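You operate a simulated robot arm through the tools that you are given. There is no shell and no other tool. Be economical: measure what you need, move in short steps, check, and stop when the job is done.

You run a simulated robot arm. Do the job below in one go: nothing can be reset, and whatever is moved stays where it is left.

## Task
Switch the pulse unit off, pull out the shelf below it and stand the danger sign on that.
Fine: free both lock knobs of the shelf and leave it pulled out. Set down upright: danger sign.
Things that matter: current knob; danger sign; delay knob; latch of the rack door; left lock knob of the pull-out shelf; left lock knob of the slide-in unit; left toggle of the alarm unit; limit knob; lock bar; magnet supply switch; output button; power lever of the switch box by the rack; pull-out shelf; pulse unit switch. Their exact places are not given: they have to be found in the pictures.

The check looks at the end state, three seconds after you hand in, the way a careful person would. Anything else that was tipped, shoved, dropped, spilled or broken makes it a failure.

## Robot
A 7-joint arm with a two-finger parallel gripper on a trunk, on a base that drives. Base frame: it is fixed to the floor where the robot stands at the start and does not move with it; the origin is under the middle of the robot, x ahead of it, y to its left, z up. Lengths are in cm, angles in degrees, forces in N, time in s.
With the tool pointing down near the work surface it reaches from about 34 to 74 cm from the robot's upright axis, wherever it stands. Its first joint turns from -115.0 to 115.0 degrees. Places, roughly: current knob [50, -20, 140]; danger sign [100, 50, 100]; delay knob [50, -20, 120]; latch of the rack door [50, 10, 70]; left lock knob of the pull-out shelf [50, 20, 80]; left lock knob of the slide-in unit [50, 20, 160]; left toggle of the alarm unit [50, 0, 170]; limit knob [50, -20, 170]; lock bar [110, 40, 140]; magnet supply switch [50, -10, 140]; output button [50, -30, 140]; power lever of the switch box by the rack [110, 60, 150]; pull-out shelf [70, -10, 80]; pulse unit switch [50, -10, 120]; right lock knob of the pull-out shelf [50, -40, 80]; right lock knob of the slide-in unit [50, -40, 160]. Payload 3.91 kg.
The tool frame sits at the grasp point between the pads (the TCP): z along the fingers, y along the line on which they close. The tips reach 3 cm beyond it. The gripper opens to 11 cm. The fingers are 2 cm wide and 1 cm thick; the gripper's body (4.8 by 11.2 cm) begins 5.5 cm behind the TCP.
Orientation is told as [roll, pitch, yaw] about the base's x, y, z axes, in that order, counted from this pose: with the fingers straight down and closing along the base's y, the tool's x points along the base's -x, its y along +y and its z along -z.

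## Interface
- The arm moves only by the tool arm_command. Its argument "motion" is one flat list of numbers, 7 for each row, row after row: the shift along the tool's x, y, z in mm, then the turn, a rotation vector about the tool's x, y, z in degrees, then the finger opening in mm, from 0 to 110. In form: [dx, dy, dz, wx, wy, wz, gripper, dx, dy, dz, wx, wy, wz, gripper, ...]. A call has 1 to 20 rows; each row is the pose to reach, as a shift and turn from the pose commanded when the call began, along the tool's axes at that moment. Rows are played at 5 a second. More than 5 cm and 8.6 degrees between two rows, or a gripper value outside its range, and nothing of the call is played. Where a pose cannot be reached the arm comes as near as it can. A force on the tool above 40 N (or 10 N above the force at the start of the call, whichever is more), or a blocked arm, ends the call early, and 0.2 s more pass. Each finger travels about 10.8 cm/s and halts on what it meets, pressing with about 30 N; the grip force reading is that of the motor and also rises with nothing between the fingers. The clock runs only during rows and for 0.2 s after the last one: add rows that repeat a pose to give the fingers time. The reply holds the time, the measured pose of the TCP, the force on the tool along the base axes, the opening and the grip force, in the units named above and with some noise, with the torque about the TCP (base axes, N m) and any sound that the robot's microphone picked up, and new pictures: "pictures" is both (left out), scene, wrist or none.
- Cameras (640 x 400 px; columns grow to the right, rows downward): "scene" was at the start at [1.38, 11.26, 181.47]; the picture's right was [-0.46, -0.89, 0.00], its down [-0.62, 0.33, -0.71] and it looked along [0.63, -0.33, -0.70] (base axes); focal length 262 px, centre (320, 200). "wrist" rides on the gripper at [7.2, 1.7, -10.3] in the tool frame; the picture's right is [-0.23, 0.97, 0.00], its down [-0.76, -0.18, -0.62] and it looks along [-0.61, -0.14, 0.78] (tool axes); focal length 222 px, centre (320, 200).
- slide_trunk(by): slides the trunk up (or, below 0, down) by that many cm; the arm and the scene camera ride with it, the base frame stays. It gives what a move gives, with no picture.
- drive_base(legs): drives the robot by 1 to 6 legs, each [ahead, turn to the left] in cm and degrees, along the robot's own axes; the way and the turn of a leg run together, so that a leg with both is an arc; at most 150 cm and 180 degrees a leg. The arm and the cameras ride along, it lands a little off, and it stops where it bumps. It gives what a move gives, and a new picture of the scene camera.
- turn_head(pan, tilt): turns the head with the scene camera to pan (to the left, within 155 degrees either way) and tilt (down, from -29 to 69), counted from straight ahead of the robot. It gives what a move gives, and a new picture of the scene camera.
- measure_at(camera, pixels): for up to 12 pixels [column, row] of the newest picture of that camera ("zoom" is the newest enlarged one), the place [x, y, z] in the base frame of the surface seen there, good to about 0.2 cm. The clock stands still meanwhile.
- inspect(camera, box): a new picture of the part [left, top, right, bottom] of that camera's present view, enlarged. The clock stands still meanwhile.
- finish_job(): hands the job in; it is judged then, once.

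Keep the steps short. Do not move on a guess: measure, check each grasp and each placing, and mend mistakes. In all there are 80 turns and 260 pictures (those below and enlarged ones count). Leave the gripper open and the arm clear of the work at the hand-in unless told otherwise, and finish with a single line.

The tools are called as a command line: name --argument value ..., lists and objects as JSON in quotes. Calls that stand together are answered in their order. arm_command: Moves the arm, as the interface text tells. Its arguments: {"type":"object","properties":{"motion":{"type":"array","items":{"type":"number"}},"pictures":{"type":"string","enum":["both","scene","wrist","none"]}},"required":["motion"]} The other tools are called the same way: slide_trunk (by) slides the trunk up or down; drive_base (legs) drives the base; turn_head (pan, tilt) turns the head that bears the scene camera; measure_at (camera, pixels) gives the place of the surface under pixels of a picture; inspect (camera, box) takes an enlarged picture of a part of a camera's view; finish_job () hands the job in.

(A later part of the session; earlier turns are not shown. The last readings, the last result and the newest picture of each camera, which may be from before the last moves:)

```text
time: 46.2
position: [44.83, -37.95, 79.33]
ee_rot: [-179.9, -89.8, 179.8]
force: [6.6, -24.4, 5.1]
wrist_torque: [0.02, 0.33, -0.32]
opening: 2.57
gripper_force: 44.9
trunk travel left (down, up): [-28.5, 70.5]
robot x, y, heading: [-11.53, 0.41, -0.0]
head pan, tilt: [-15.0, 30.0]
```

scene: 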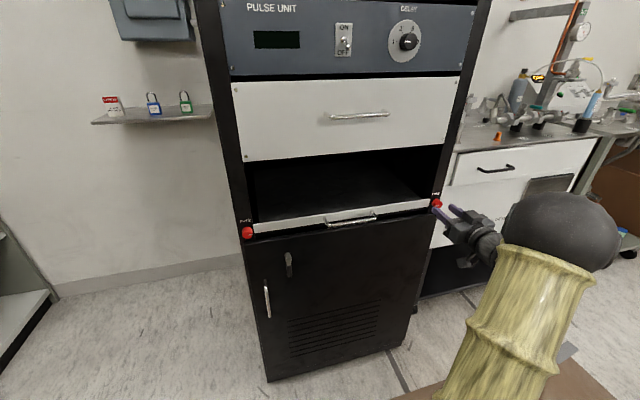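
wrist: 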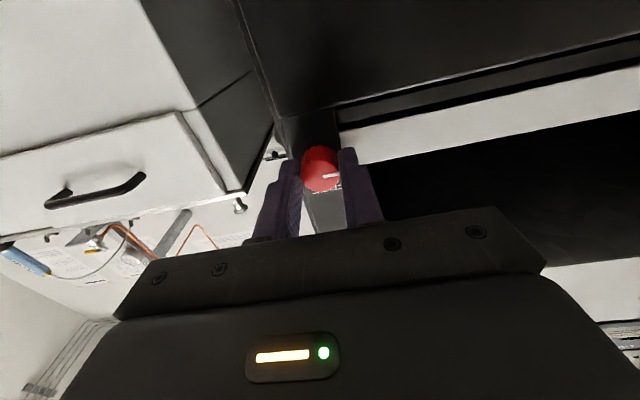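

It's gripped (opening 2.57), and the side force shows the true centre is y ≈ -37.95. I shift 4.5 mm right to relieve that and turn the knob clockwise 90° (+ about tool z).

arm_command --motion '[0, -4, 0, 0, 0, 0, 10, 0, -4, 0, 0, 0, 8.2, 10, 0, -4, 0, 0, 0, 16.4, 10, 0, -4, 0, 0, 0, 24.6, 10, 0, -4, 0, 0, 0, 32.8, 10, 0, -4, 0, 0, 0, 41, 10, 0, -4, 0, 0, 0, 49.2, 10, 0, -4, 0, 0, 0, 57.4, 10, 0, -4, 0, 0, 0, 65.6, 10, 0, -4, 0, 0, 0, 73.8, 10, 0, -4, 0, 0, 0, 82, 10, 0, -4, 0, 0, 0, 90, 10, 0, -4, 0, 0, 0, 90, 10]'

```text
time: 49.0
position: [44.78, -37.87, 79.32]
ee_rot: [90.3, -0.1, -89.7]
force: [-1.3, 16.3, 9.5]
wrist_torque: [-0.17, 0.32, 0.08]
opening: 2.55
gripper_force: 45.3
trunk travel left (down, up): [-28.5, 70.5]
robot x, y, heading: [-11.4, 0.09, 0.2]
head pan, tilt: [-15.0, 30.0]
```

scene: 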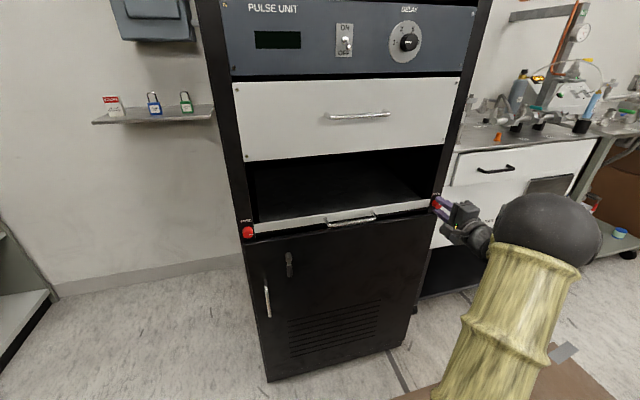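
wrist: 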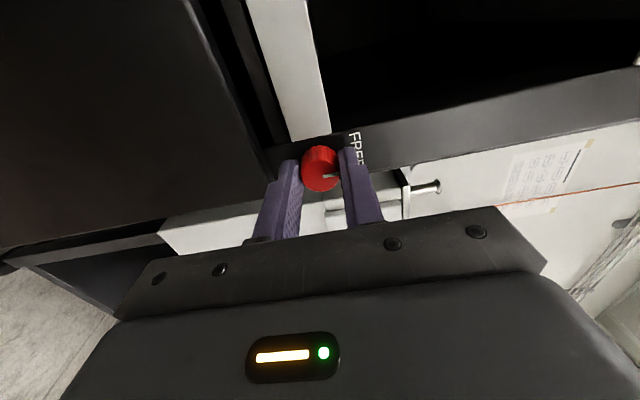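

The pointer moved toward FREE. I open slightly, back out 5 cm and check.

arm_command --motion '[0, 0, 0, 0, 0, 0, 40, 0, 0, 0, 0, 0, 0, 40, 0, 0, -25, 0, 0, 0, 40, 0, 0, -50, 0, 0, 0, 40, 0, 0, -50, 0, 0, 0, 40]' --pictures "wrist"

inspect --camera "wrist" --box '[240, 80, 400, 180]'

```text
time: 50.2
position: [39.85, -38.06, 79.27]
ee_rot: [90.0, -0.2, -90.0]
force: [-0.1, 0.4, 0.0]
wrist_torque: [-0.01, -0.02, 0.02]
opening: 4.02
gripper_force: 0.1
trunk travel left (down, up): [-28.5, 70.5]
robot x, y, heading: [-11.58, 0.1, 0.0]
head pan, tilt: [-15.0, 30.0]
```

wrist: 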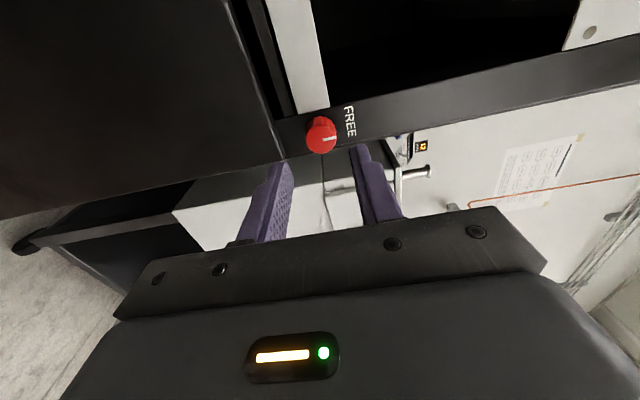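

```text
4.00 times, centred on (320, 130) of wrist
```

zoom: 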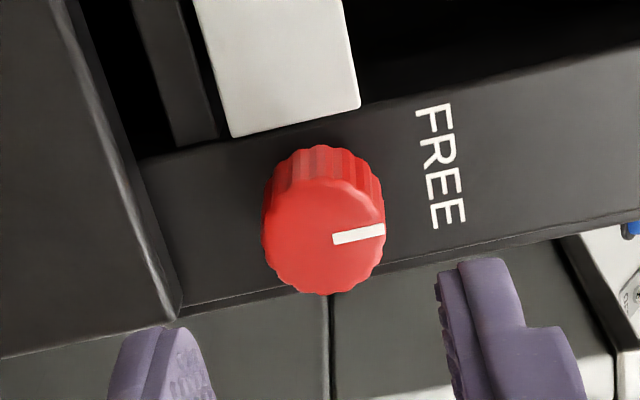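

The right knob points to FREE. Now I reposition the base about 28 cm to the left. I retract the hand first so it clears the rack during the turns.

arm_command --motion '[0, 0, -30, 0, 0, 0, 40, 0, 0, -60, 0, 0, 0, 40, 0, 0, -80, 0, 0, 0, 40, 0, 0, -80, 0, 0, 0, 40]' --pictures "none"

turn_head --pan -95 --tilt 35

```text
time: 51.2
position: [31.79, -38.14, 79.18]
ee_rot: [90.0, 0.0, -89.9]
force: [0.5, 0.2, 0.0]
wrist_torque: [0.02, 0.0, -0.01]
opening: 3.98
gripper_force: 0.1
trunk travel left (down, up): [-28.5, 70.5]
robot x, y, heading: [-11.6, 0.31, 0.4]
head pan, tilt: [-15.0, 30.0]
```

```text
time: 52.7
position: [31.83, -38.17, 79.15]
ee_rot: [90.0, -0.1, -89.9]
force: [0.2, -0.4, 0.3]
wrist_torque: [-0.01, -0.01, -0.01]
opening: 4.01
gripper_force: 0.1
trunk travel left (down, up): [-28.5, 70.5]
robot x, y, heading: [-11.76, 0.04, 0.2]
head pan, tilt: [-95.0, 35.0]
```

scene: 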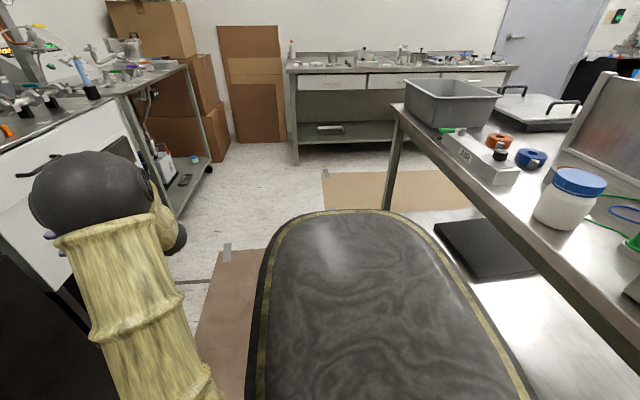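

The sweep to the right is clear: the cart edge stays about 15 cm from the hand. I go ahead 4 cm and turn right 90°.

drive_base --legs '[[4, 0], [0, -90]]'

```text
time: 55.2
position: [27.08, -46.34, 79.16]
ee_rot: [90.1, 0.1, -101.8]
force: [0.2, -0.3, 0.5]
wrist_torque: [0.01, 0.03, 0.02]
opening: 3.99
gripper_force: 0.0
trunk travel left (down, up): [-28.5, 70.5]
robot x, y, heading: [-7.53, 0.35, -11.5]
head pan, tilt: [-95.0, 35.0]
stopped in leg 2: the robot was blocked; the commanded pose is now the measured one
```

scene: 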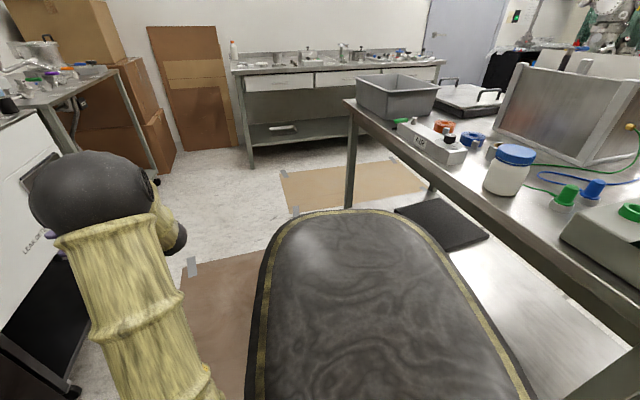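

Blocked at -11.5°. I look down to see what the base touches.

turn_head --pan 155 --tilt 69

turn_head --pan 60 --tilt 69

turn_head --pan -60 --tilt 69

```text
time: 58.7
position: [26.9, -46.31, 79.18]
ee_rot: [90.2, 0.0, -101.8]
force: [-0.4, 0.1, -0.2]
wrist_torque: [0.02, 0.0, -0.03]
opening: 4.01
gripper_force: 0.1
trunk travel left (down, up): [-28.5, 70.5]
robot x, y, heading: [-7.6, 0.22, -11.5]
head pan, tilt: [154.7, 68.8]
```

scene: 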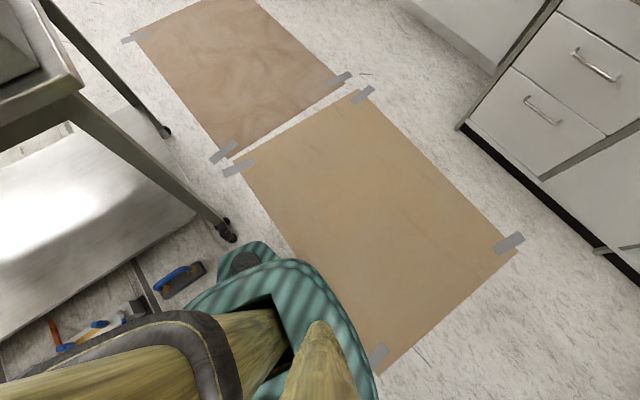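

```text
time: 60.4
position: [26.94, -46.31, 79.18]
ee_rot: [90.1, -0.1, -101.8]
force: [-0.6, -0.2, -0.2]
wrist_torque: [0.01, 0.0, 0.0]
opening: 3.99
gripper_force: 0.1
trunk travel left (down, up): [-28.5, 70.5]
robot x, y, heading: [-7.57, 0.2, -11.7]
head pan, tilt: [60.0, 68.8]
```

scene: 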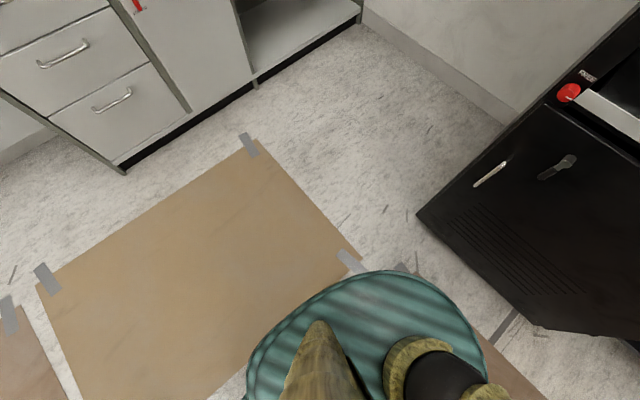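

```text
time: 62.4
position: [27.02, -46.29, 79.19]
ee_rot: [90.1, 0.1, -101.8]
force: [0.4, -0.1, -0.1]
wrist_torque: [0.01, -0.03, 0.0]
opening: 4.01
gripper_force: 0.1
trunk travel left (down, up): [-28.5, 70.5]
robot x, y, heading: [-7.54, 0.07, -11.9]
head pan, tilt: [-60.0, 68.8]
```

scene: 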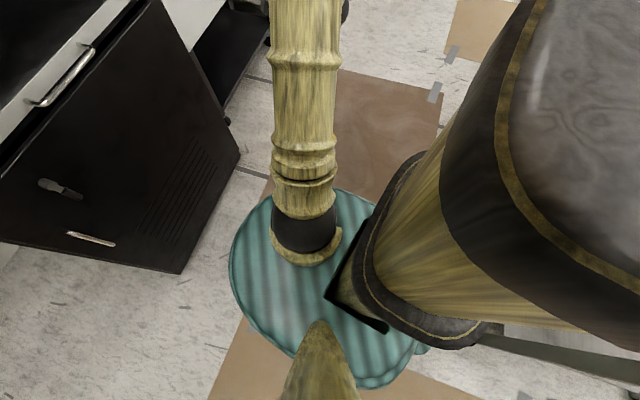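

I measure the big dark slab and the base here to understand what protrudes backwards.

measure_at --camera "scene" --pixels '[[560, 200], [600, 100], [520, 100], [460, 200], [450, 330], [320, 380], [420, 350], [600, 340], [300, 330], [540, 345]]'

turn_head --pan -110 --tilt 60

measure_at --camera "scene" --pixels '[[320, 60], [320, 100], [320, 150], [320, 200], [320, 280], [420, 100], [500, 200], [560, 300], [600, 200], [250, 100]]'

```text
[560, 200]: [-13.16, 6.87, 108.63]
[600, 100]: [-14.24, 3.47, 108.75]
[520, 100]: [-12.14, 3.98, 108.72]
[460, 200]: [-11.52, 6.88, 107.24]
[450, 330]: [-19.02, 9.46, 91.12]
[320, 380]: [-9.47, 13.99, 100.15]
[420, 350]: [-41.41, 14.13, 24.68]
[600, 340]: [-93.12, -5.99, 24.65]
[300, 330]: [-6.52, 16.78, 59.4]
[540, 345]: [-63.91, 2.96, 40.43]
```

```text
time: 63.6
position: [26.89, -46.28, 79.25]
ee_rot: [90.2, 0.0, -101.8]
force: [0.0, -0.4, -0.3]
wrist_torque: [0.03, 0.03, -0.01]
opening: 3.99
gripper_force: 0.0
trunk travel left (down, up): [-28.5, 70.5]
robot x, y, heading: [-7.56, 0.24, -11.6]
head pan, tilt: [-110.0, 60.0]
```

scene: 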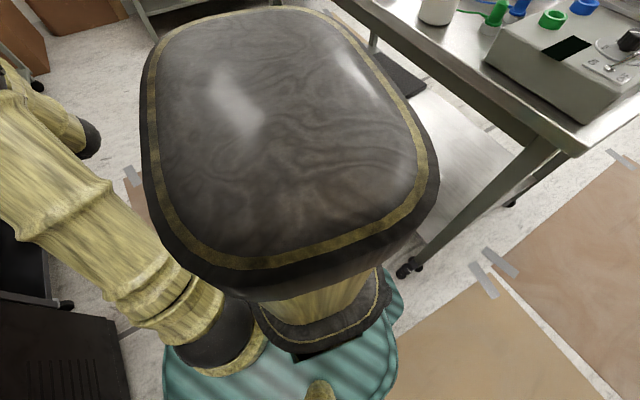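

```text
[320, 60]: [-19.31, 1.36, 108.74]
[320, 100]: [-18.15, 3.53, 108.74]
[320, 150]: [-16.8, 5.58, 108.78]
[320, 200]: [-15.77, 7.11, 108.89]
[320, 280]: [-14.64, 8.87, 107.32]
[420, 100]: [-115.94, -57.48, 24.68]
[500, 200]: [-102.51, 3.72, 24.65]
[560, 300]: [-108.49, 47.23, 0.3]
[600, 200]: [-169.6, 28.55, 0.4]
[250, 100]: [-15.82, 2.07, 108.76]
```

The rear foot (about 48 cm long) just catches the cart's caster. I go ahead 5 cm more and then continue the turn right.

drive_base --legs '[[5, 0], [0, -78.5]]'

```text
time: 69.5
position: [-41.94, -43.19, 79.28]
ee_rot: [90.1, 0.0, 178.7]
force: [-0.2, -0.7, -0.3]
wrist_torque: [0.01, -0.03, 0.04]
opening: 3.99
gripper_force: 0.2
trunk travel left (down, up): [-28.5, 70.5]
robot x, y, heading: [-2.85, -0.98, -91.0]
head pan, tilt: [-110.0, 60.0]
```

scene: 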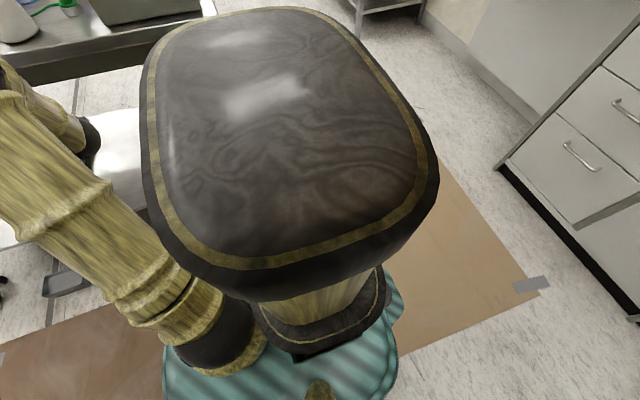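

The turn worked. Now I back up 30 cm (toward +y), turn left 75°, back up 11 cm, and finish the turn to face the rack.

drive_base --legs '[[-30, 0], [0, 75], [-11, 0], [0, 16]]'

turn_head --pan -15 --tilt 40

```text
time: 78.5
position: [30.23, -6.91, 79.08]
ee_rot: [90.1, 0.0, -90.3]
force: [0.3, -0.4, -0.1]
wrist_torque: [-0.01, -0.03, -0.03]
opening: 4.03
gripper_force: 0.1
trunk travel left (down, up): [-28.5, 70.5]
robot x, y, heading: [-12.9, 32.01, -0.1]
head pan, tilt: [-110.0, 60.0]
```

scene: 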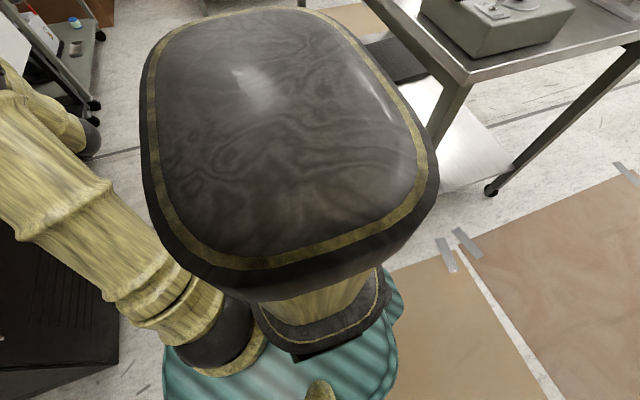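

```text
time: 80.2
position: [30.32, -6.84, 79.14]
ee_rot: [90.1, 0.0, -90.4]
force: [0.1, 0.4, -0.3]
wrist_torque: [0.0, -0.01, -0.03]
opening: 4.03
gripper_force: 0.1
trunk travel left (down, up): [-28.5, 70.5]
robot x, y, heading: [-12.76, 32.12, 0.0]
head pan, tilt: [-15.0, 40.0]
```

scene: 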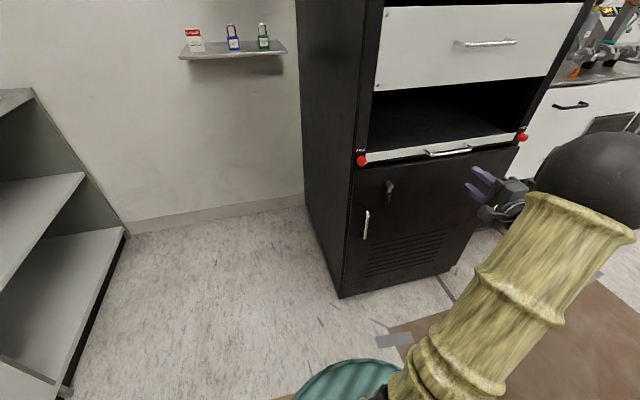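

I'm well placed now (robot at -12.8, 32). I move the hand diagonally in front of the left knob (tips about x 44).

arm_command --motion '[40, 0, 15, 0, 0, 0, 40, 80, 0, 35, 0, 0, 0, 40, 120, 1, 55, 0, 0, 0, 40, 160, 2, 75, 0, 0, 0, 40, 200, 2, 95, 0, 0, 0, 40, 238, 2, 110, 0, 0, 0, 40, 238, 2, 110, 0, 0, 0, 40]'

inspect --camera "wrist" --box '[240, 90, 400, 190]'

```text
time: 81.8
position: [41.45, 16.91, 79.46]
ee_rot: [90.1, 0.0, -90.4]
force: [0.2, 0.0, -0.3]
wrist_torque: [-0.02, 0.0, 0.01]
opening: 4.0
gripper_force: 0.2
trunk travel left (down, up): [-28.5, 70.5]
robot x, y, heading: [-12.9, 31.82, 0.1]
head pan, tilt: [-15.0, 40.0]
```

scene: 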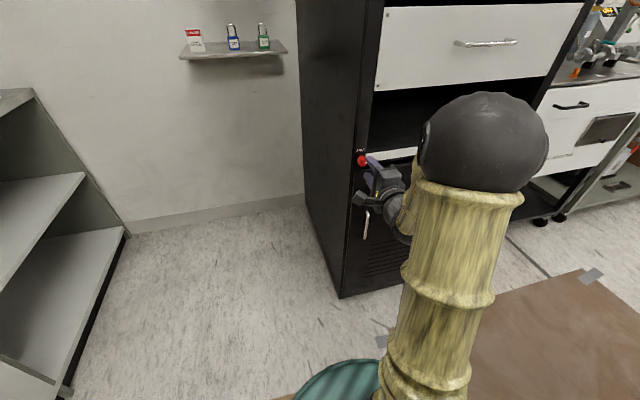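
wrist: 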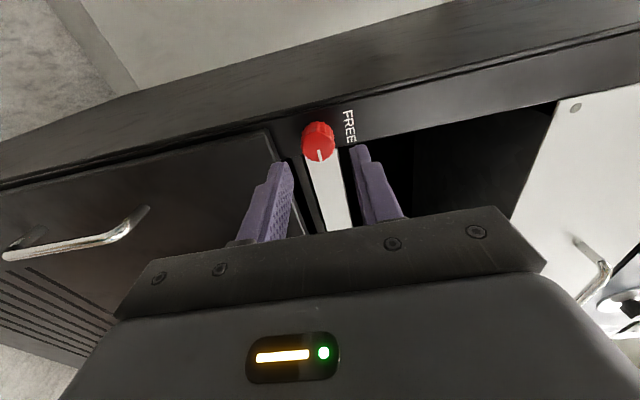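

```text
4.00 times, centred on (320, 140) of wrist
```

zoom: 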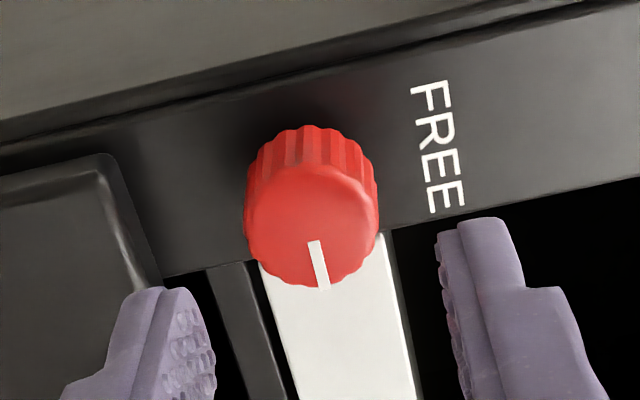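

Aligned. I advance 3.4 cm and close.

arm_command --motion '[0, 0, 17, 0, 0, 0, 40, 0, 0, 34, 0, 0, 0, 40, 0, 0, 34, 0, 0, 0, 30, 0, 0, 34, 0, 0, 0, 15, 0, 0, 34, 0, 0, 0, 15, 0, 0, 34, 0, 0, 0, 15]' --pictures "wrist"

```text
time: 83.2
position: [44.83, 16.84, 79.28]
ee_rot: [90.1, 0.0, -90.3]
force: [2.3, -1.7, 5.7]
wrist_torque: [0.03, 0.38, -0.5]
opening: 2.57
gripper_force: 45.3
trunk travel left (down, up): [-28.5, 70.5]
robot x, y, heading: [-12.49, 32.13, -0.2]
head pan, tilt: [-15.0, 40.0]
```

wrist: 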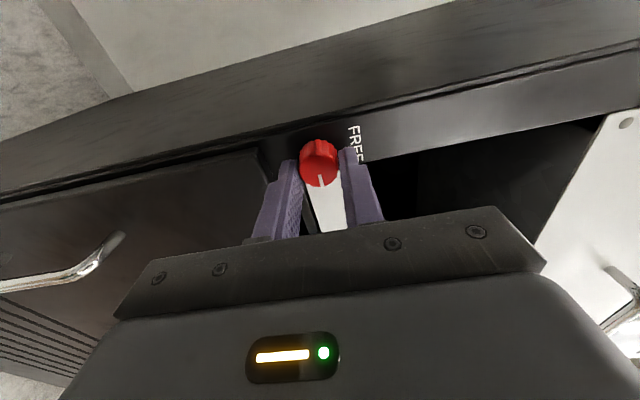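

Gripped with low side force. I turn it counter-clockwise by 90° (negative about tool z).

arm_command --motion '[0, 0, 0, 0, 0, -8.2, 10, 0, 0, 0, 0, 0, -16.4, 10, 0, 0, 0, 0, 0, -24.6, 10, 0, 0, 0, 0, 0, -32.8, 10, 0, 0, 0, 0, 0, -41, 10, 0, 0, 0, 0, 0, -49.2, 10, 0, 0, 0, 0, 0, -57.4, 10, 0, 0, 0, 0, 0, -65.6, 10, 0, 0, 0, 0, 0, -73.8, 10, 0, 0, 0, 0, 0, -82, 10, 0, 0, 0, 0, 0, -90, 10, 0, 0, 0, 0, 0, -90, 10]'

```text
time: 85.8
position: [44.86, 17.25, 79.67]
ee_rot: [-154.6, -89.3, 154.7]
force: [4.6, 19.0, 27.6]
wrist_torque: [0.17, -0.78, 0.9]
opening: 2.58
gripper_force: 44.6
trunk travel left (down, up): [-28.5, 70.5]
robot x, y, heading: [-12.82, 31.71, -0.1]
head pan, tilt: [-15.0, 40.0]
```

scene: 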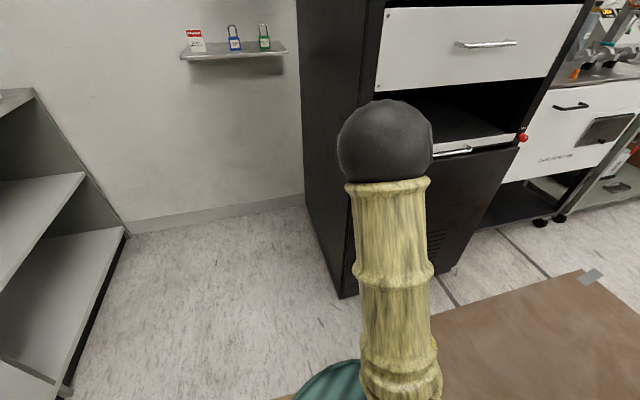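
wrist: 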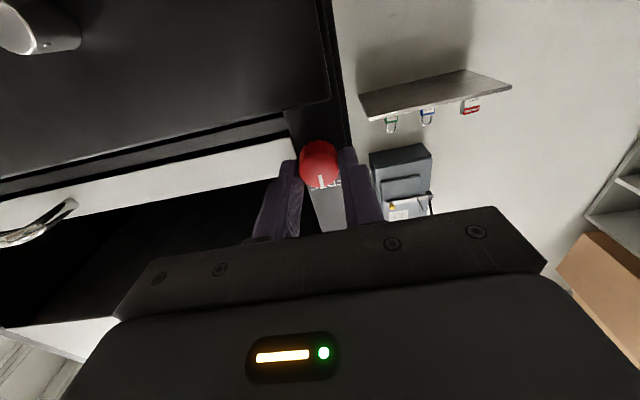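

The pointer is at FREE. I open and back out, then check.

arm_command --motion '[0, 0, 0, 0, 0, 0, 40, 0, 0, 0, 0, 0, 0, 40, 0, 0, -20, 0, 0, 0, 40, 0, 0, -40, 0, 0, 0, 40, 0, 0, -40, 0, 0, 0, 40]' --pictures "both"

inspect --camera "wrist" --box '[240, 80, 400, 180]'

```text
time: 87.0
position: [40.82, 16.97, 79.36]
ee_rot: [-159.5, -89.9, 159.2]
force: [0.4, -0.1, 0.3]
wrist_torque: [-0.01, 0.01, -0.01]
opening: 3.99
gripper_force: 0.0
trunk travel left (down, up): [-28.5, 70.5]
robot x, y, heading: [-12.9, 31.88, 0.1]
head pan, tilt: [-15.0, 40.0]
```

scene: 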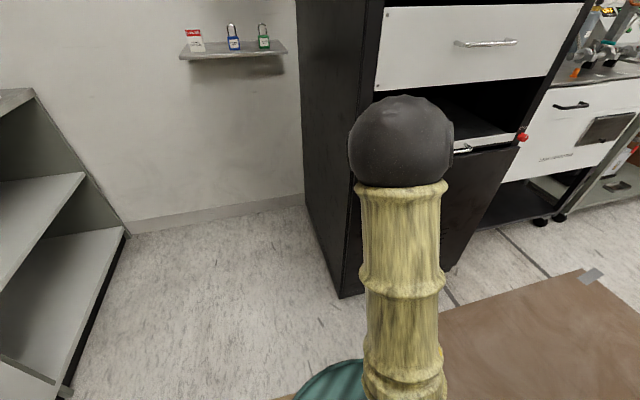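
wrist: 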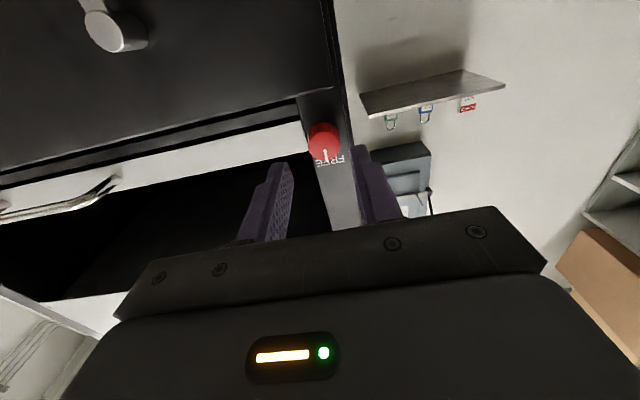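

```text
4.00 times, centred on (320, 130) of wrist
```

zoom: 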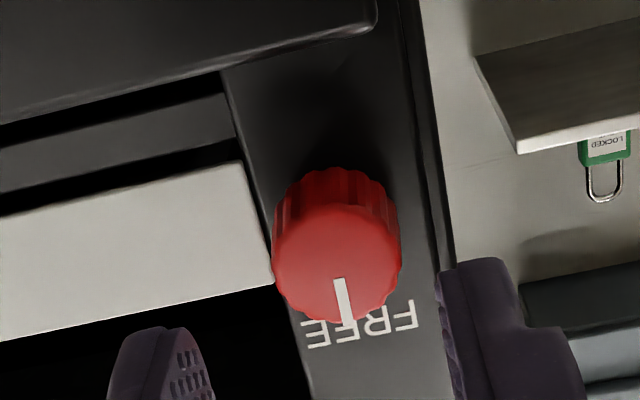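

Both lock knobs are at FREE. Next comes the handle: I roll the hand 90° so the fingers close vertically on the bar, then back the base up 14 cm to gain pulling range.

arm_command --motion '[0, 0, -4, 0, 0, 8.2, 40, 0, 0, -8, 0, 0, 16.4, 40, 0, 0, -8, 0, 0, 24.6, 40, 0, 0, -8, 0, 0, 32.8, 40, 0, 0, -8, 0, 0, 41, 40, 0, 0, -8, 0, 0, 49.2, 40, 0, 0, -8, 0, 0, 57.4, 40, 0, 0, -8, 0, 0, 65.6, 40, 0, 0, -8, 0, 0, 73.8, 40, 0, 0, -8, 0, 0, 82, 40, 0, 0, -8, 0, 0, 90, 40, 0, 0, -8, 0, 0, 90, 40]' --pictures "none"

drive_base --legs '[[-14, 0]]'

```text
time: 89.6
position: [39.99, 16.97, 79.41]
ee_rot: [90.1, 0.1, -90.3]
force: [0.9, -0.2, -0.3]
wrist_torque: [-0.03, 0.05, -0.02]
opening: 3.99
gripper_force: 0.0
trunk travel left (down, up): [-28.5, 70.5]
robot x, y, heading: [-12.7, 31.84, 0.3]
head pan, tilt: [-15.0, 40.0]
```

```text
time: 91.1
position: [25.74, 17.05, 79.34]
ee_rot: [90.2, -0.1, -90.3]
force: [-0.1, 0.4, -0.8]
wrist_torque: [0.01, 0.0, 0.0]
opening: 4.02
gripper_force: 0.0
trunk travel left (down, up): [-28.5, 70.5]
robot x, y, heading: [-26.99, 31.89, 0.2]
head pan, tilt: [-15.0, 40.0]
```

scene: 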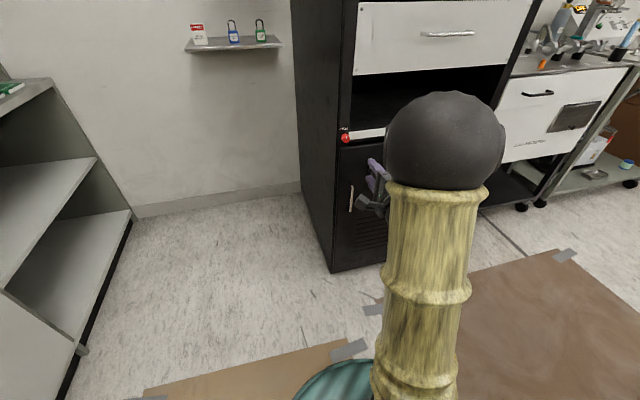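

I move the hand right in front of the handle centre (y about -10), tips at about x 38.

arm_command --motion '[-40, 0, 12, 0, 0, 0, 40, -80, 0, 24, 0, 0, 0, 40, -120, 0, 36, 0, 0, 0, 40, -160, 0, 48, 0, 0, 0, 40, -200, 0, 60, 0, 0, 0, 40, -240, 0, 72, 0, 0, 0, 40, -272, 0, 90, 0, 0, 0, 40, -272, 0, 90, 0, 0, 0, 40]'

inspect --camera "wrist" --box '[220, 60, 420, 185]'

inspect --camera "scene" --box '[330, 80, 530, 205]'

```text
time: 92.9
position: [34.65, -10.42, 79.59]
ee_rot: [90.2, 0.0, -90.3]
force: [0.0, -0.9, -0.7]
wrist_torque: [0.02, -0.01, -0.01]
opening: 4.0
gripper_force: 0.0
trunk travel left (down, up): [-28.5, 70.5]
robot x, y, heading: [-26.98, 31.43, 0.2]
head pan, tilt: [-15.0, 40.0]
```

scene: 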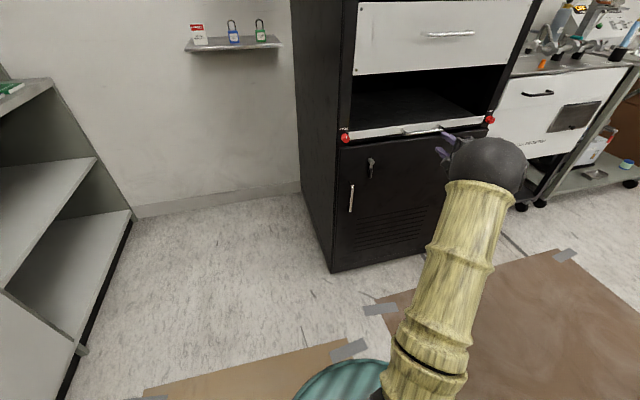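
wrist: 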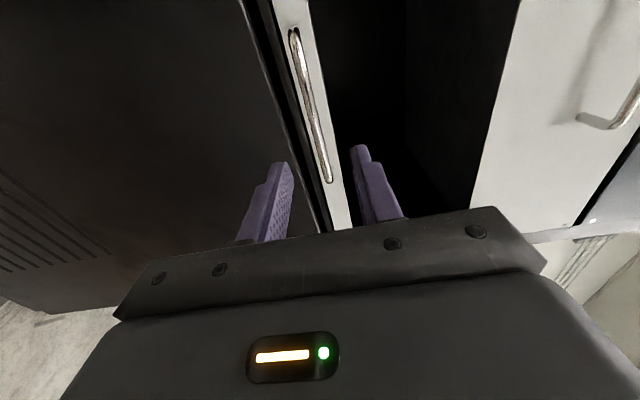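

```text
3.20 times, centred on (320, 122) of wrist
```

zoom: 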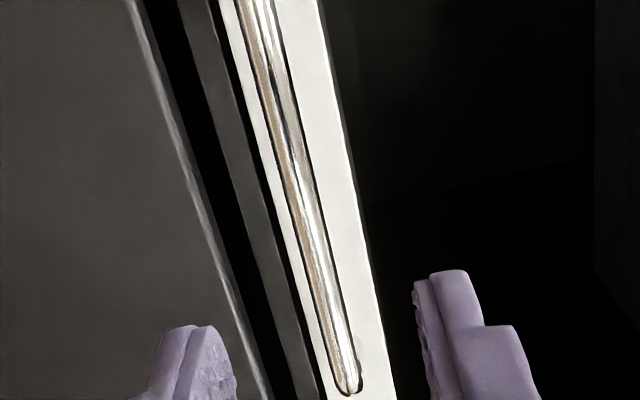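

```text
3.20 times, centred on (430, 142) of scene
```

zoom: 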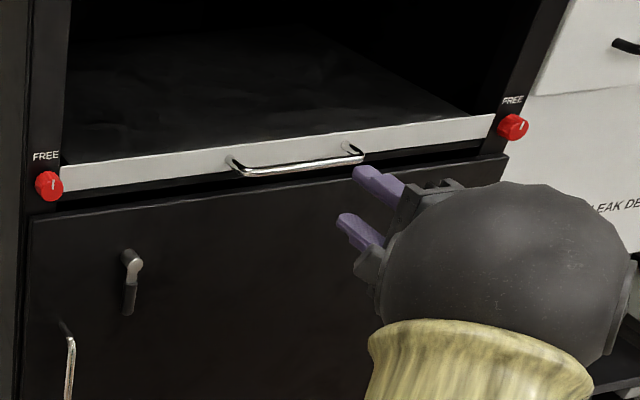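

I measure the handle bar and the shelf surface.

measure_at --camera "wrist" --pixels '[[293, 33], [300, 70], [313, 120], [322, 155], [329, 181], [320, 60], [338, 170]]'

measure_at --camera "zoom" --pixels '[[245, 173], [300, 165], [355, 155], [300, 100], [80, 160], [480, 110], [300, 158]]'

```text
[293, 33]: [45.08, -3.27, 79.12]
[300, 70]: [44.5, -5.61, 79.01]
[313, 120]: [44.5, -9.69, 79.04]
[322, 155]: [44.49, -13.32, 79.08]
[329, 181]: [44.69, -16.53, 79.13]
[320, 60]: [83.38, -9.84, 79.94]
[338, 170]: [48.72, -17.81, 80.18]
```

```text
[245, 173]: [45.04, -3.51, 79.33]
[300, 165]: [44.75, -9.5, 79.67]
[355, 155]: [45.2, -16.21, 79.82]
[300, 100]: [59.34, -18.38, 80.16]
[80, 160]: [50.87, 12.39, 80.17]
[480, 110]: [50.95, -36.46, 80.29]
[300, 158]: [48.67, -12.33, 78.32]
```

The bar is at x≈44.9, z≈79.2, y -3.5 to -16.5. I advance to x 44.9 and close on it.

arm_command --motion '[2, -4, 35, 0, 0, 0, 40, 2, -4, 70, 0, 0, 0, 40, 2, -4, 102, 0, 0, 0, 40, 2, -4, 102, 0, 0, 0, 20, 2, -4, 102, 0, 0, 0, 2, 2, -4, 102, 0, 0, 0, 2]'

```text
time: 94.3
position: [44.61, -10.15, 79.17]
ee_rot: [90.2, -0.1, -90.1]
force: [1.2, -2.2, 4.5]
wrist_torque: [0.05, 0.0, 0.15]
opening: 0.96
gripper_force: 45.2
trunk travel left (down, up): [-28.5, 70.5]
robot x, y, heading: [-27.0, 32.01, -0.2]
head pan, tilt: [-15.0, 40.0]
```

scene: 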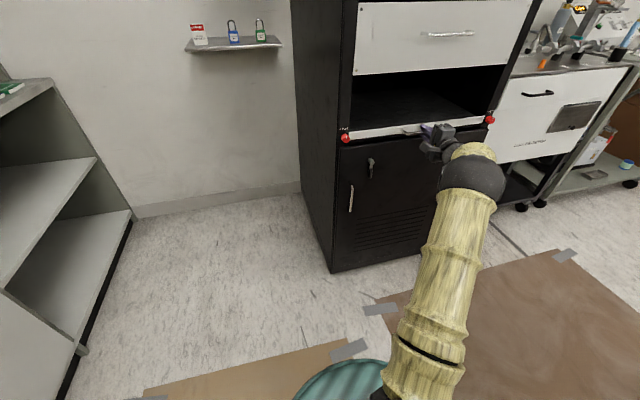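
wrist: 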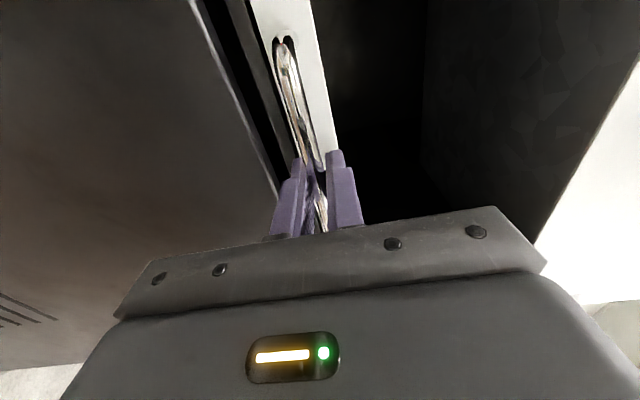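

The bar is held (0.96 cm, 45 N). I pull straight back, 25 cm in 2.5 cm steps.

arm_command --motion '[0, 0, -12, 0, 0, 0, 0, 0, 0, -25, 0, 0, 0, 0, 0, 0, -50, 0, 0, 0, 0, 0, 0, -75, 0, 0, 0, 0, 0, 0, -100, 0, 0, 0, 0, 0, 0, -125, 0, 0, 0, 0, 0, 0, -150, 0, 0, 0, 0, 0, 0, -175, 0, 0, 0, 0, 0, 0, -200, 0, 0, 0, 0, 0, 0, -225, 0, 0, 0, 0, 0, 0, -250, 0, 0, 0, 0, 0, 0, -250, 0, 0, 0, 0]'

```text
time: 96.9
position: [19.64, -10.1, 79.12]
ee_rot: [90.5, -0.2, -90.4]
force: [-0.6, -18.9, 26.4]
wrist_torque: [0.16, -0.09, 0.02]
opening: 0.96
gripper_force: 44.8
trunk travel left (down, up): [-28.5, 70.5]
robot x, y, heading: [-26.71, 31.5, -0.1]
head pan, tilt: [-15.0, 40.0]
```

scene: 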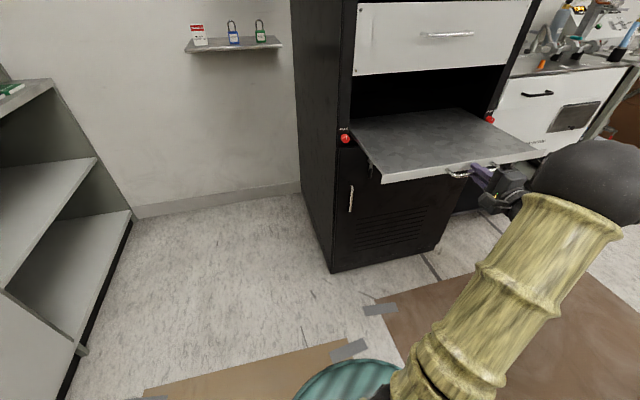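
wrist: 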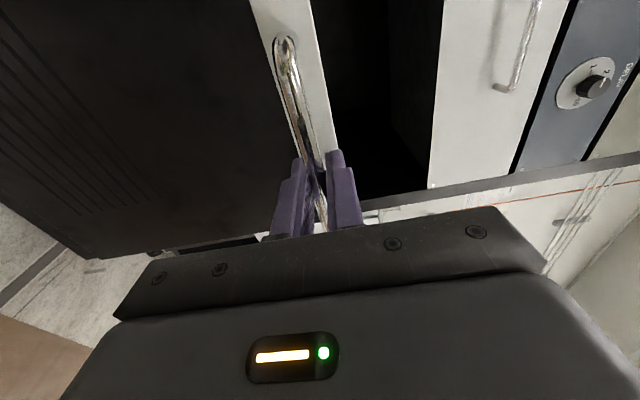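

The shelf came out 25 cm smoothly. I pull gently further to find its stop.

arm_command --motion '[3, -4, -15, 0, 0, 0, 0, 3, -4, -30, 0, 0, 0, 0, 3, -4, -45, 0, 0, 0, 0, 3, -4, -60, 0, 0, 0, 0, 3, -4, -75, 0, 0, 0, 0, 3, -4, -75, 0, 0, 0, 0]' --pictures "scene"

```text
time: 97.2
position: [19.2, -10.2, 79.18]
ee_rot: [90.9, -0.3, -90.4]
force: [0.2, -4.1, 6.8]
wrist_torque: [0.36, -0.09, 0.27]
opening: 0.96
gripper_force: 45.2
trunk travel left (down, up): [-28.5, 70.5]
robot x, y, heading: [-27.14, 31.89, 0.1]
head pan, tilt: [-15.0, 40.0]
stopped in row 1: the force on the tool passed its limit at 45 N (the readings are from after the stop); the commanded pose is now the measured one
```

scene: 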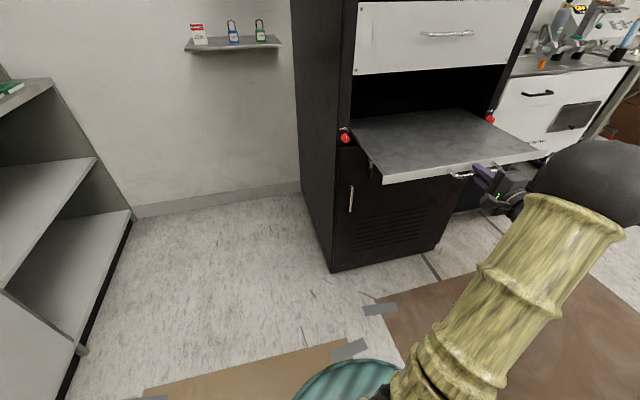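

The end stop is reached at 25.4 cm of travel, so the shelf is fully out. I release the bar and back off, then raise the trunk to clear the shelf.

arm_command --motion '[0, 0, 0, 0, 0, 0, 40, 0, 0, 0, 0, 0, 0, 40, 0, 0, -20, 0, 0, 0, 40, 0, 0, -40, 0, 0, 0, 40, 0, 0, -50, 0, 0, 0, 40]' --pictures "none"

slide_trunk --by 28

turn_head --pan -10 --tilt 45

```text
time: 98.4
position: [14.32, -10.08, 79.22]
ee_rot: [90.5, -0.3, -90.4]
force: [-0.3, -0.4, -0.1]
wrist_torque: [-0.01, 0.0, -0.02]
opening: 4.01
gripper_force: 0.0
trunk travel left (down, up): [-28.5, 70.5]
robot x, y, heading: [-27.16, 31.54, 0.0]
head pan, tilt: [-15.0, 40.0]
```

```text
time: 101.3
position: [14.15, -10.17, 107.08]
ee_rot: [90.6, -0.3, -90.5]
force: [-0.2, -0.1, 0.3]
wrist_torque: [0.03, 0.02, 0.01]
opening: 3.98
gripper_force: 0.1
trunk travel left (down, up): [-56.5, 42.5]
robot x, y, heading: [-27.09, 31.83, 0.1]
head pan, tilt: [-15.0, 40.0]
```

```text
time: 101.9
position: [14.17, -10.14, 107.14]
ee_rot: [90.6, -0.3, -90.5]
force: [-0.2, 0.2, -0.5]
wrist_torque: [-0.01, 0.02, 0.02]
opening: 3.99
gripper_force: 0.0
trunk travel left (down, up): [-56.5, 42.5]
robot x, y, heading: [-26.89, 31.71, 0.2]
head pan, tilt: [-10.0, 45.0]
```

scene: 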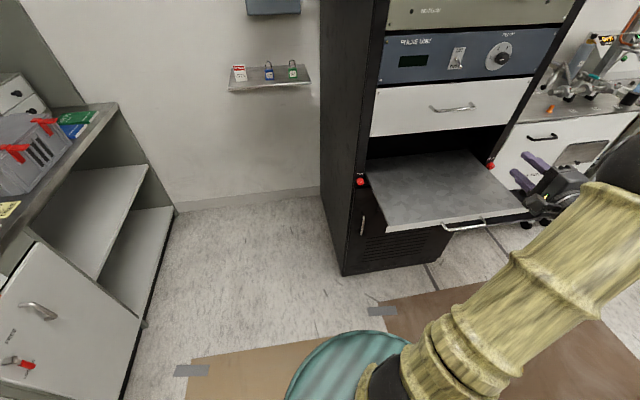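

I roll the hand back and bring it in front of the robot at (26, 20, 107), above shelf height.

arm_command --motion '[27, 0, 11, 0, 0, -8.2, 60, 54, 0, 22, 0, 0, -16.4, 60, 81, 0, 33, 0, 0, -24.6, 60, 108, 0, 44, 0, 0, -32.8, 60, 135, 0, 55, 0, 0, -41, 60, 162, 0, 66, 0, 0, -49.2, 60, 189, 0, 77, 0, 0, -57.4, 60, 216, 0, 88, 0, 0, -65.6, 60, 243, 0, 99, 0, 0, -73.8, 60, 270, 0, 110, 0, 0, -82, 60, 297, 0, 120, 0, 0, -90, 60, 297, 0, 120, 0, 0, -90, 60]' --pictures "none"

arm_command --motion '[0, 0, 0, 0, 8, 0, 60, 0, 0, 0, 0, 16, 0, 60, 0, 0, 0, 0, 24, 0, 60, 0, 0, 0, 0, 32, 0, 60, 0, 0, 0, 0, 40, 0, 60, 0, 0, 0, 0, 45, 0, 60, 0, 0, 0, 0, 45, 0, 60]' --pictures "scene"

```text
time: 104.5
position: [26.51, 19.49, 107.12]
ee_rot: [-148.5, -89.4, 148.0]
force: [0.1, 0.9, 0.9]
wrist_torque: [0.0, 0.01, -0.02]
opening: 6.0
gripper_force: 0.0
trunk travel left (down, up): [-56.5, 42.5]
robot x, y, heading: [-27.15, 32.07, -0.0]
head pan, tilt: [-10.0, 45.0]
```

```text
time: 106.1
position: [26.39, 19.36, 107.13]
ee_rot: [-0.5, -45.6, -0.2]
force: [-1.1, -0.3, 0.6]
wrist_torque: [-0.02, 0.0, 0.03]
opening: 6.0
gripper_force: 0.2
trunk travel left (down, up): [-56.5, 42.5]
robot x, y, heading: [-26.89, 31.92, -0.0]
head pan, tilt: [-10.0, 45.0]
```

scene: 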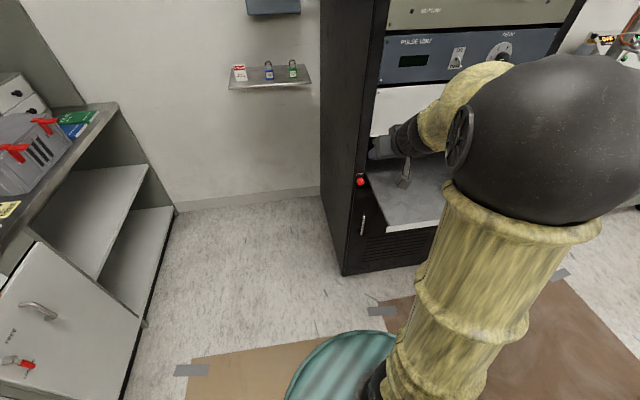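

Now I drive to the wall shelf: turn left 22°, go 66 cm, and turn back 20°.

drive_base --legs '[[0, 22], [66, 0], [0, -20]]'

turn_head --pan 0 --tilt 35

```text
time: 107.1
position: [26.93, 21.39, 107.06]
ee_rot: [-0.4, -45.6, 2.0]
force: [-0.3, 1.4, -0.2]
wrist_torque: [-0.03, 0.01, -0.03]
opening: 6.0
gripper_force: 0.0
trunk travel left (down, up): [-56.5, 42.5]
robot x, y, heading: [-27.23, 31.77, 1.8]
head pan, tilt: [-10.0, 45.0]
stopped in leg 1: the robot was blocked; the commanded pose is now the measured one
```

scene: 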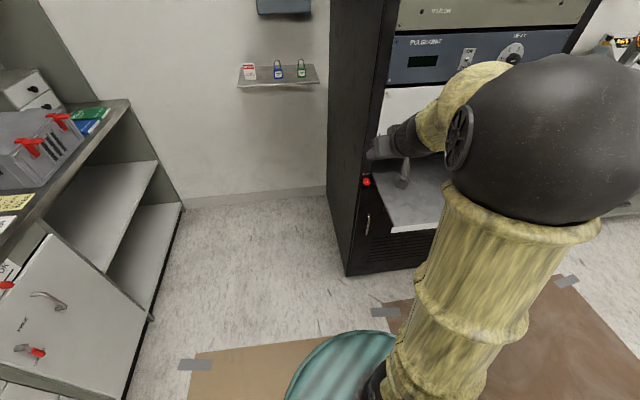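

```text
time: 107.8
position: [26.85, 21.48, 107.05]
ee_rot: [-0.4, -45.6, 2.0]
force: [0.9, 0.1, -0.3]
wrist_torque: [0.02, 0.02, -0.02]
opening: 6.03
gripper_force: 0.0
trunk travel left (down, up): [-56.5, 42.5]
robot x, y, heading: [-26.88, 31.56, 1.6]
head pan, tilt: [0.0, 35.0]
```

scene: 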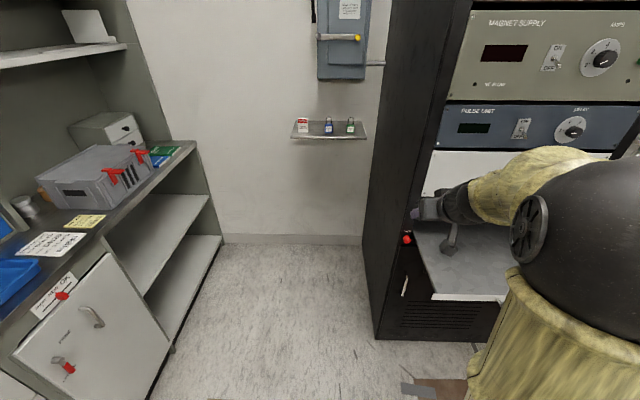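

The rear foot is next to the cart again. I go ahead 15 cm first, then turn left 20°, drive 50 cm, and turn back 10°.

drive_base --legs '[[15, 0], [0, 20], [50, 0], [0, -10]]'

```text
time: 114.6
position: [89.38, 49.85, 107.05]
ee_rot: [-0.4, -45.6, 11.9]
force: [0.0, -0.2, -0.5]
wrist_torque: [0.0, 0.0, 0.01]
opening: 6.01
gripper_force: 0.1
trunk travel left (down, up): [-56.5, 42.5]
robot x, y, heading: [34.64, 51.17, 11.8]
head pan, tilt: [0.0, 35.0]
```

scene: 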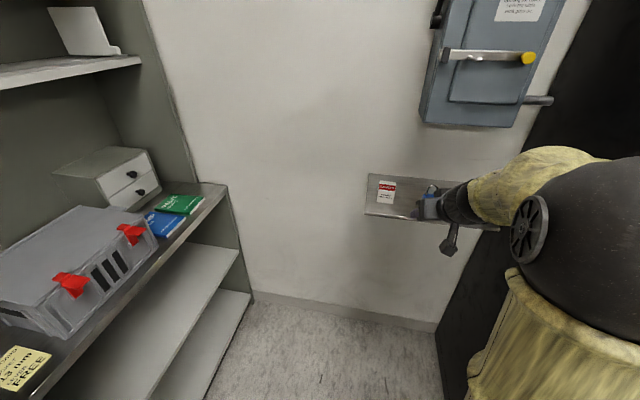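

I've arrived at (34.6, 51.2), heading 12°. I zoom on the sign at (386,192) and measure it.

inspect --camera "scene" --box '[360, 160, 440, 230]'

measure_at --camera "scene" --pixels '[[380, 184], [394, 184], [379, 200], [393, 202], [387, 181], [387, 178], [387, 206], [370, 210], [387, 192], [430, 188], [434, 205], [372, 178]]'

inspect --camera "wrist" --box '[0, 0, 640, 400]'

```text
5.71 times, centred on (400, 195) of scene
```

zoom: 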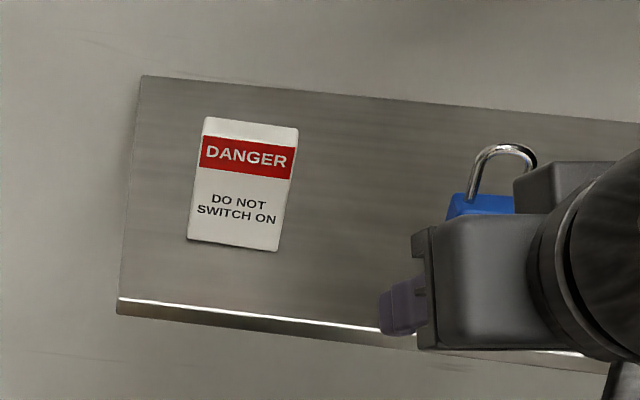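

```text
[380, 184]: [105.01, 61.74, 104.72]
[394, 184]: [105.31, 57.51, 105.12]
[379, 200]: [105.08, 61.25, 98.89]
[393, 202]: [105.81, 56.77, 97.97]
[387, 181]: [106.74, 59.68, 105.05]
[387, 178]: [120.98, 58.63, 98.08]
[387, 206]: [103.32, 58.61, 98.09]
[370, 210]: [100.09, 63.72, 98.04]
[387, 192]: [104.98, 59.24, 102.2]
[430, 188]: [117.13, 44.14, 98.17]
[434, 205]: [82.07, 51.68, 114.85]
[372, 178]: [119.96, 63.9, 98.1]
```

```text
1.00 times, centred on (320, 200) of wrist (not enlarged: the box is as wide or as high as the picture)
```

zoom: 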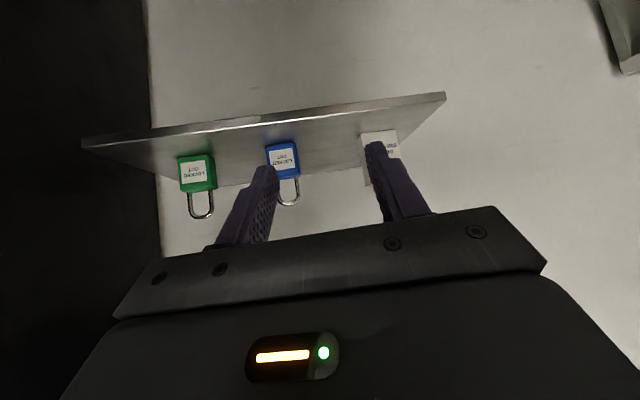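

The sign is about 5 wide (y 56.8–61.8) and 7 high (98.1–105.1), x 105–107. I'll go to a pre-grasp pose 8 cm back along the finger axis, with yaw straightened.

arm_command --motion '[-20, 25, 18, 2.1, 0, 2.1, 80, -45, 45, 40, 4.3, 0, 4.2, 80, -70, 60, 62, 6.4, 0, 6.25, 80, -94.6, 70, 83.7, 8.5, 0, 8.33, 80, -94.6, 70, 83.7, 8.5, 0, 8.33, 80]'

inspect --camera "scene" --box '[340, 140, 460, 230]'

```text
time: 115.8
position: [100.66, 59.15, 107.88]
ee_rot: [-0.5, -45.8, 0.0]
force: [0.3, 0.0, -0.6]
wrist_torque: [0.03, -0.03, 0.02]
opening: 7.98
gripper_force: 0.1
trunk travel left (down, up): [-56.5, 42.5]
robot x, y, heading: [34.74, 50.66, 11.6]
head pan, tilt: [0.0, 35.0]
```

scene: 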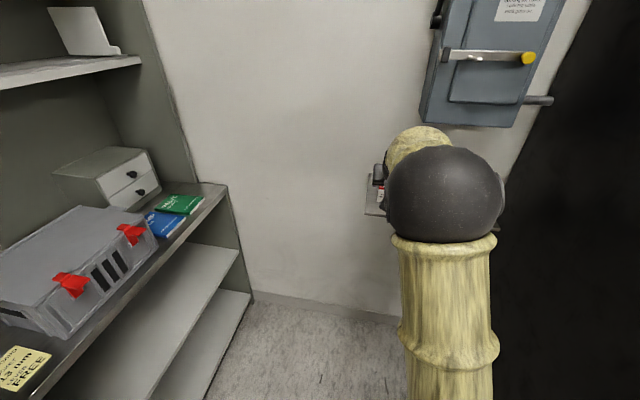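
wrist: 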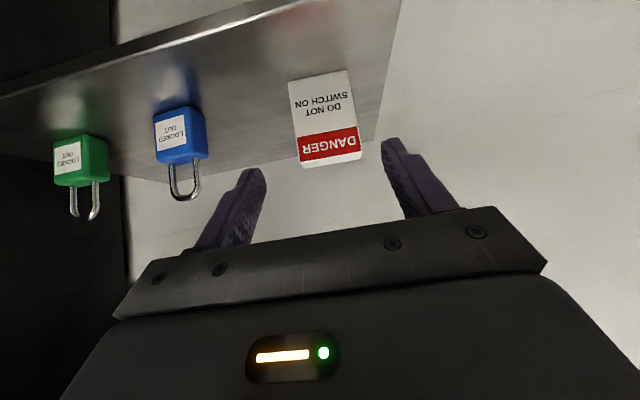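

```text
4.44 times, centred on (400, 185) of scene
```

zoom: 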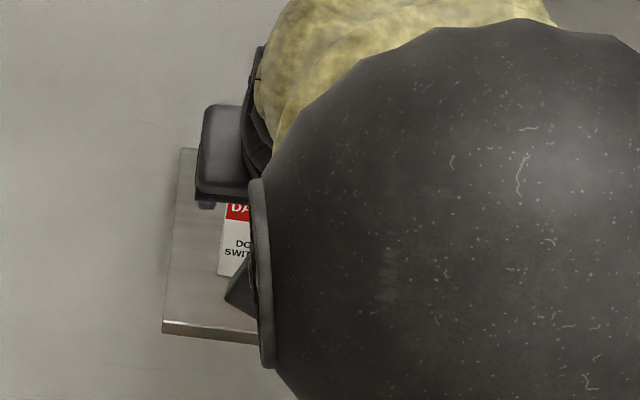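

I measure the sign's corners in the wrist picture to centre and set the yaw.

measure_at --camera "wrist" --pixels '[[292, 84], [346, 74], [300, 157], [359, 150], [297, 120], [353, 115], [303, 164], [359, 158], [330, 162], [330, 115]]'

```text
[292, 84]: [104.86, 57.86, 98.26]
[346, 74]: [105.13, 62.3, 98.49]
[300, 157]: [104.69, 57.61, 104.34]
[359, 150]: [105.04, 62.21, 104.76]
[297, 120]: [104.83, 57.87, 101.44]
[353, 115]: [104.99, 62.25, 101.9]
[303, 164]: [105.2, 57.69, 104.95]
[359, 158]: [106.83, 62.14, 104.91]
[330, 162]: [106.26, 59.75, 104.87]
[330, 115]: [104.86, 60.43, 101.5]
```

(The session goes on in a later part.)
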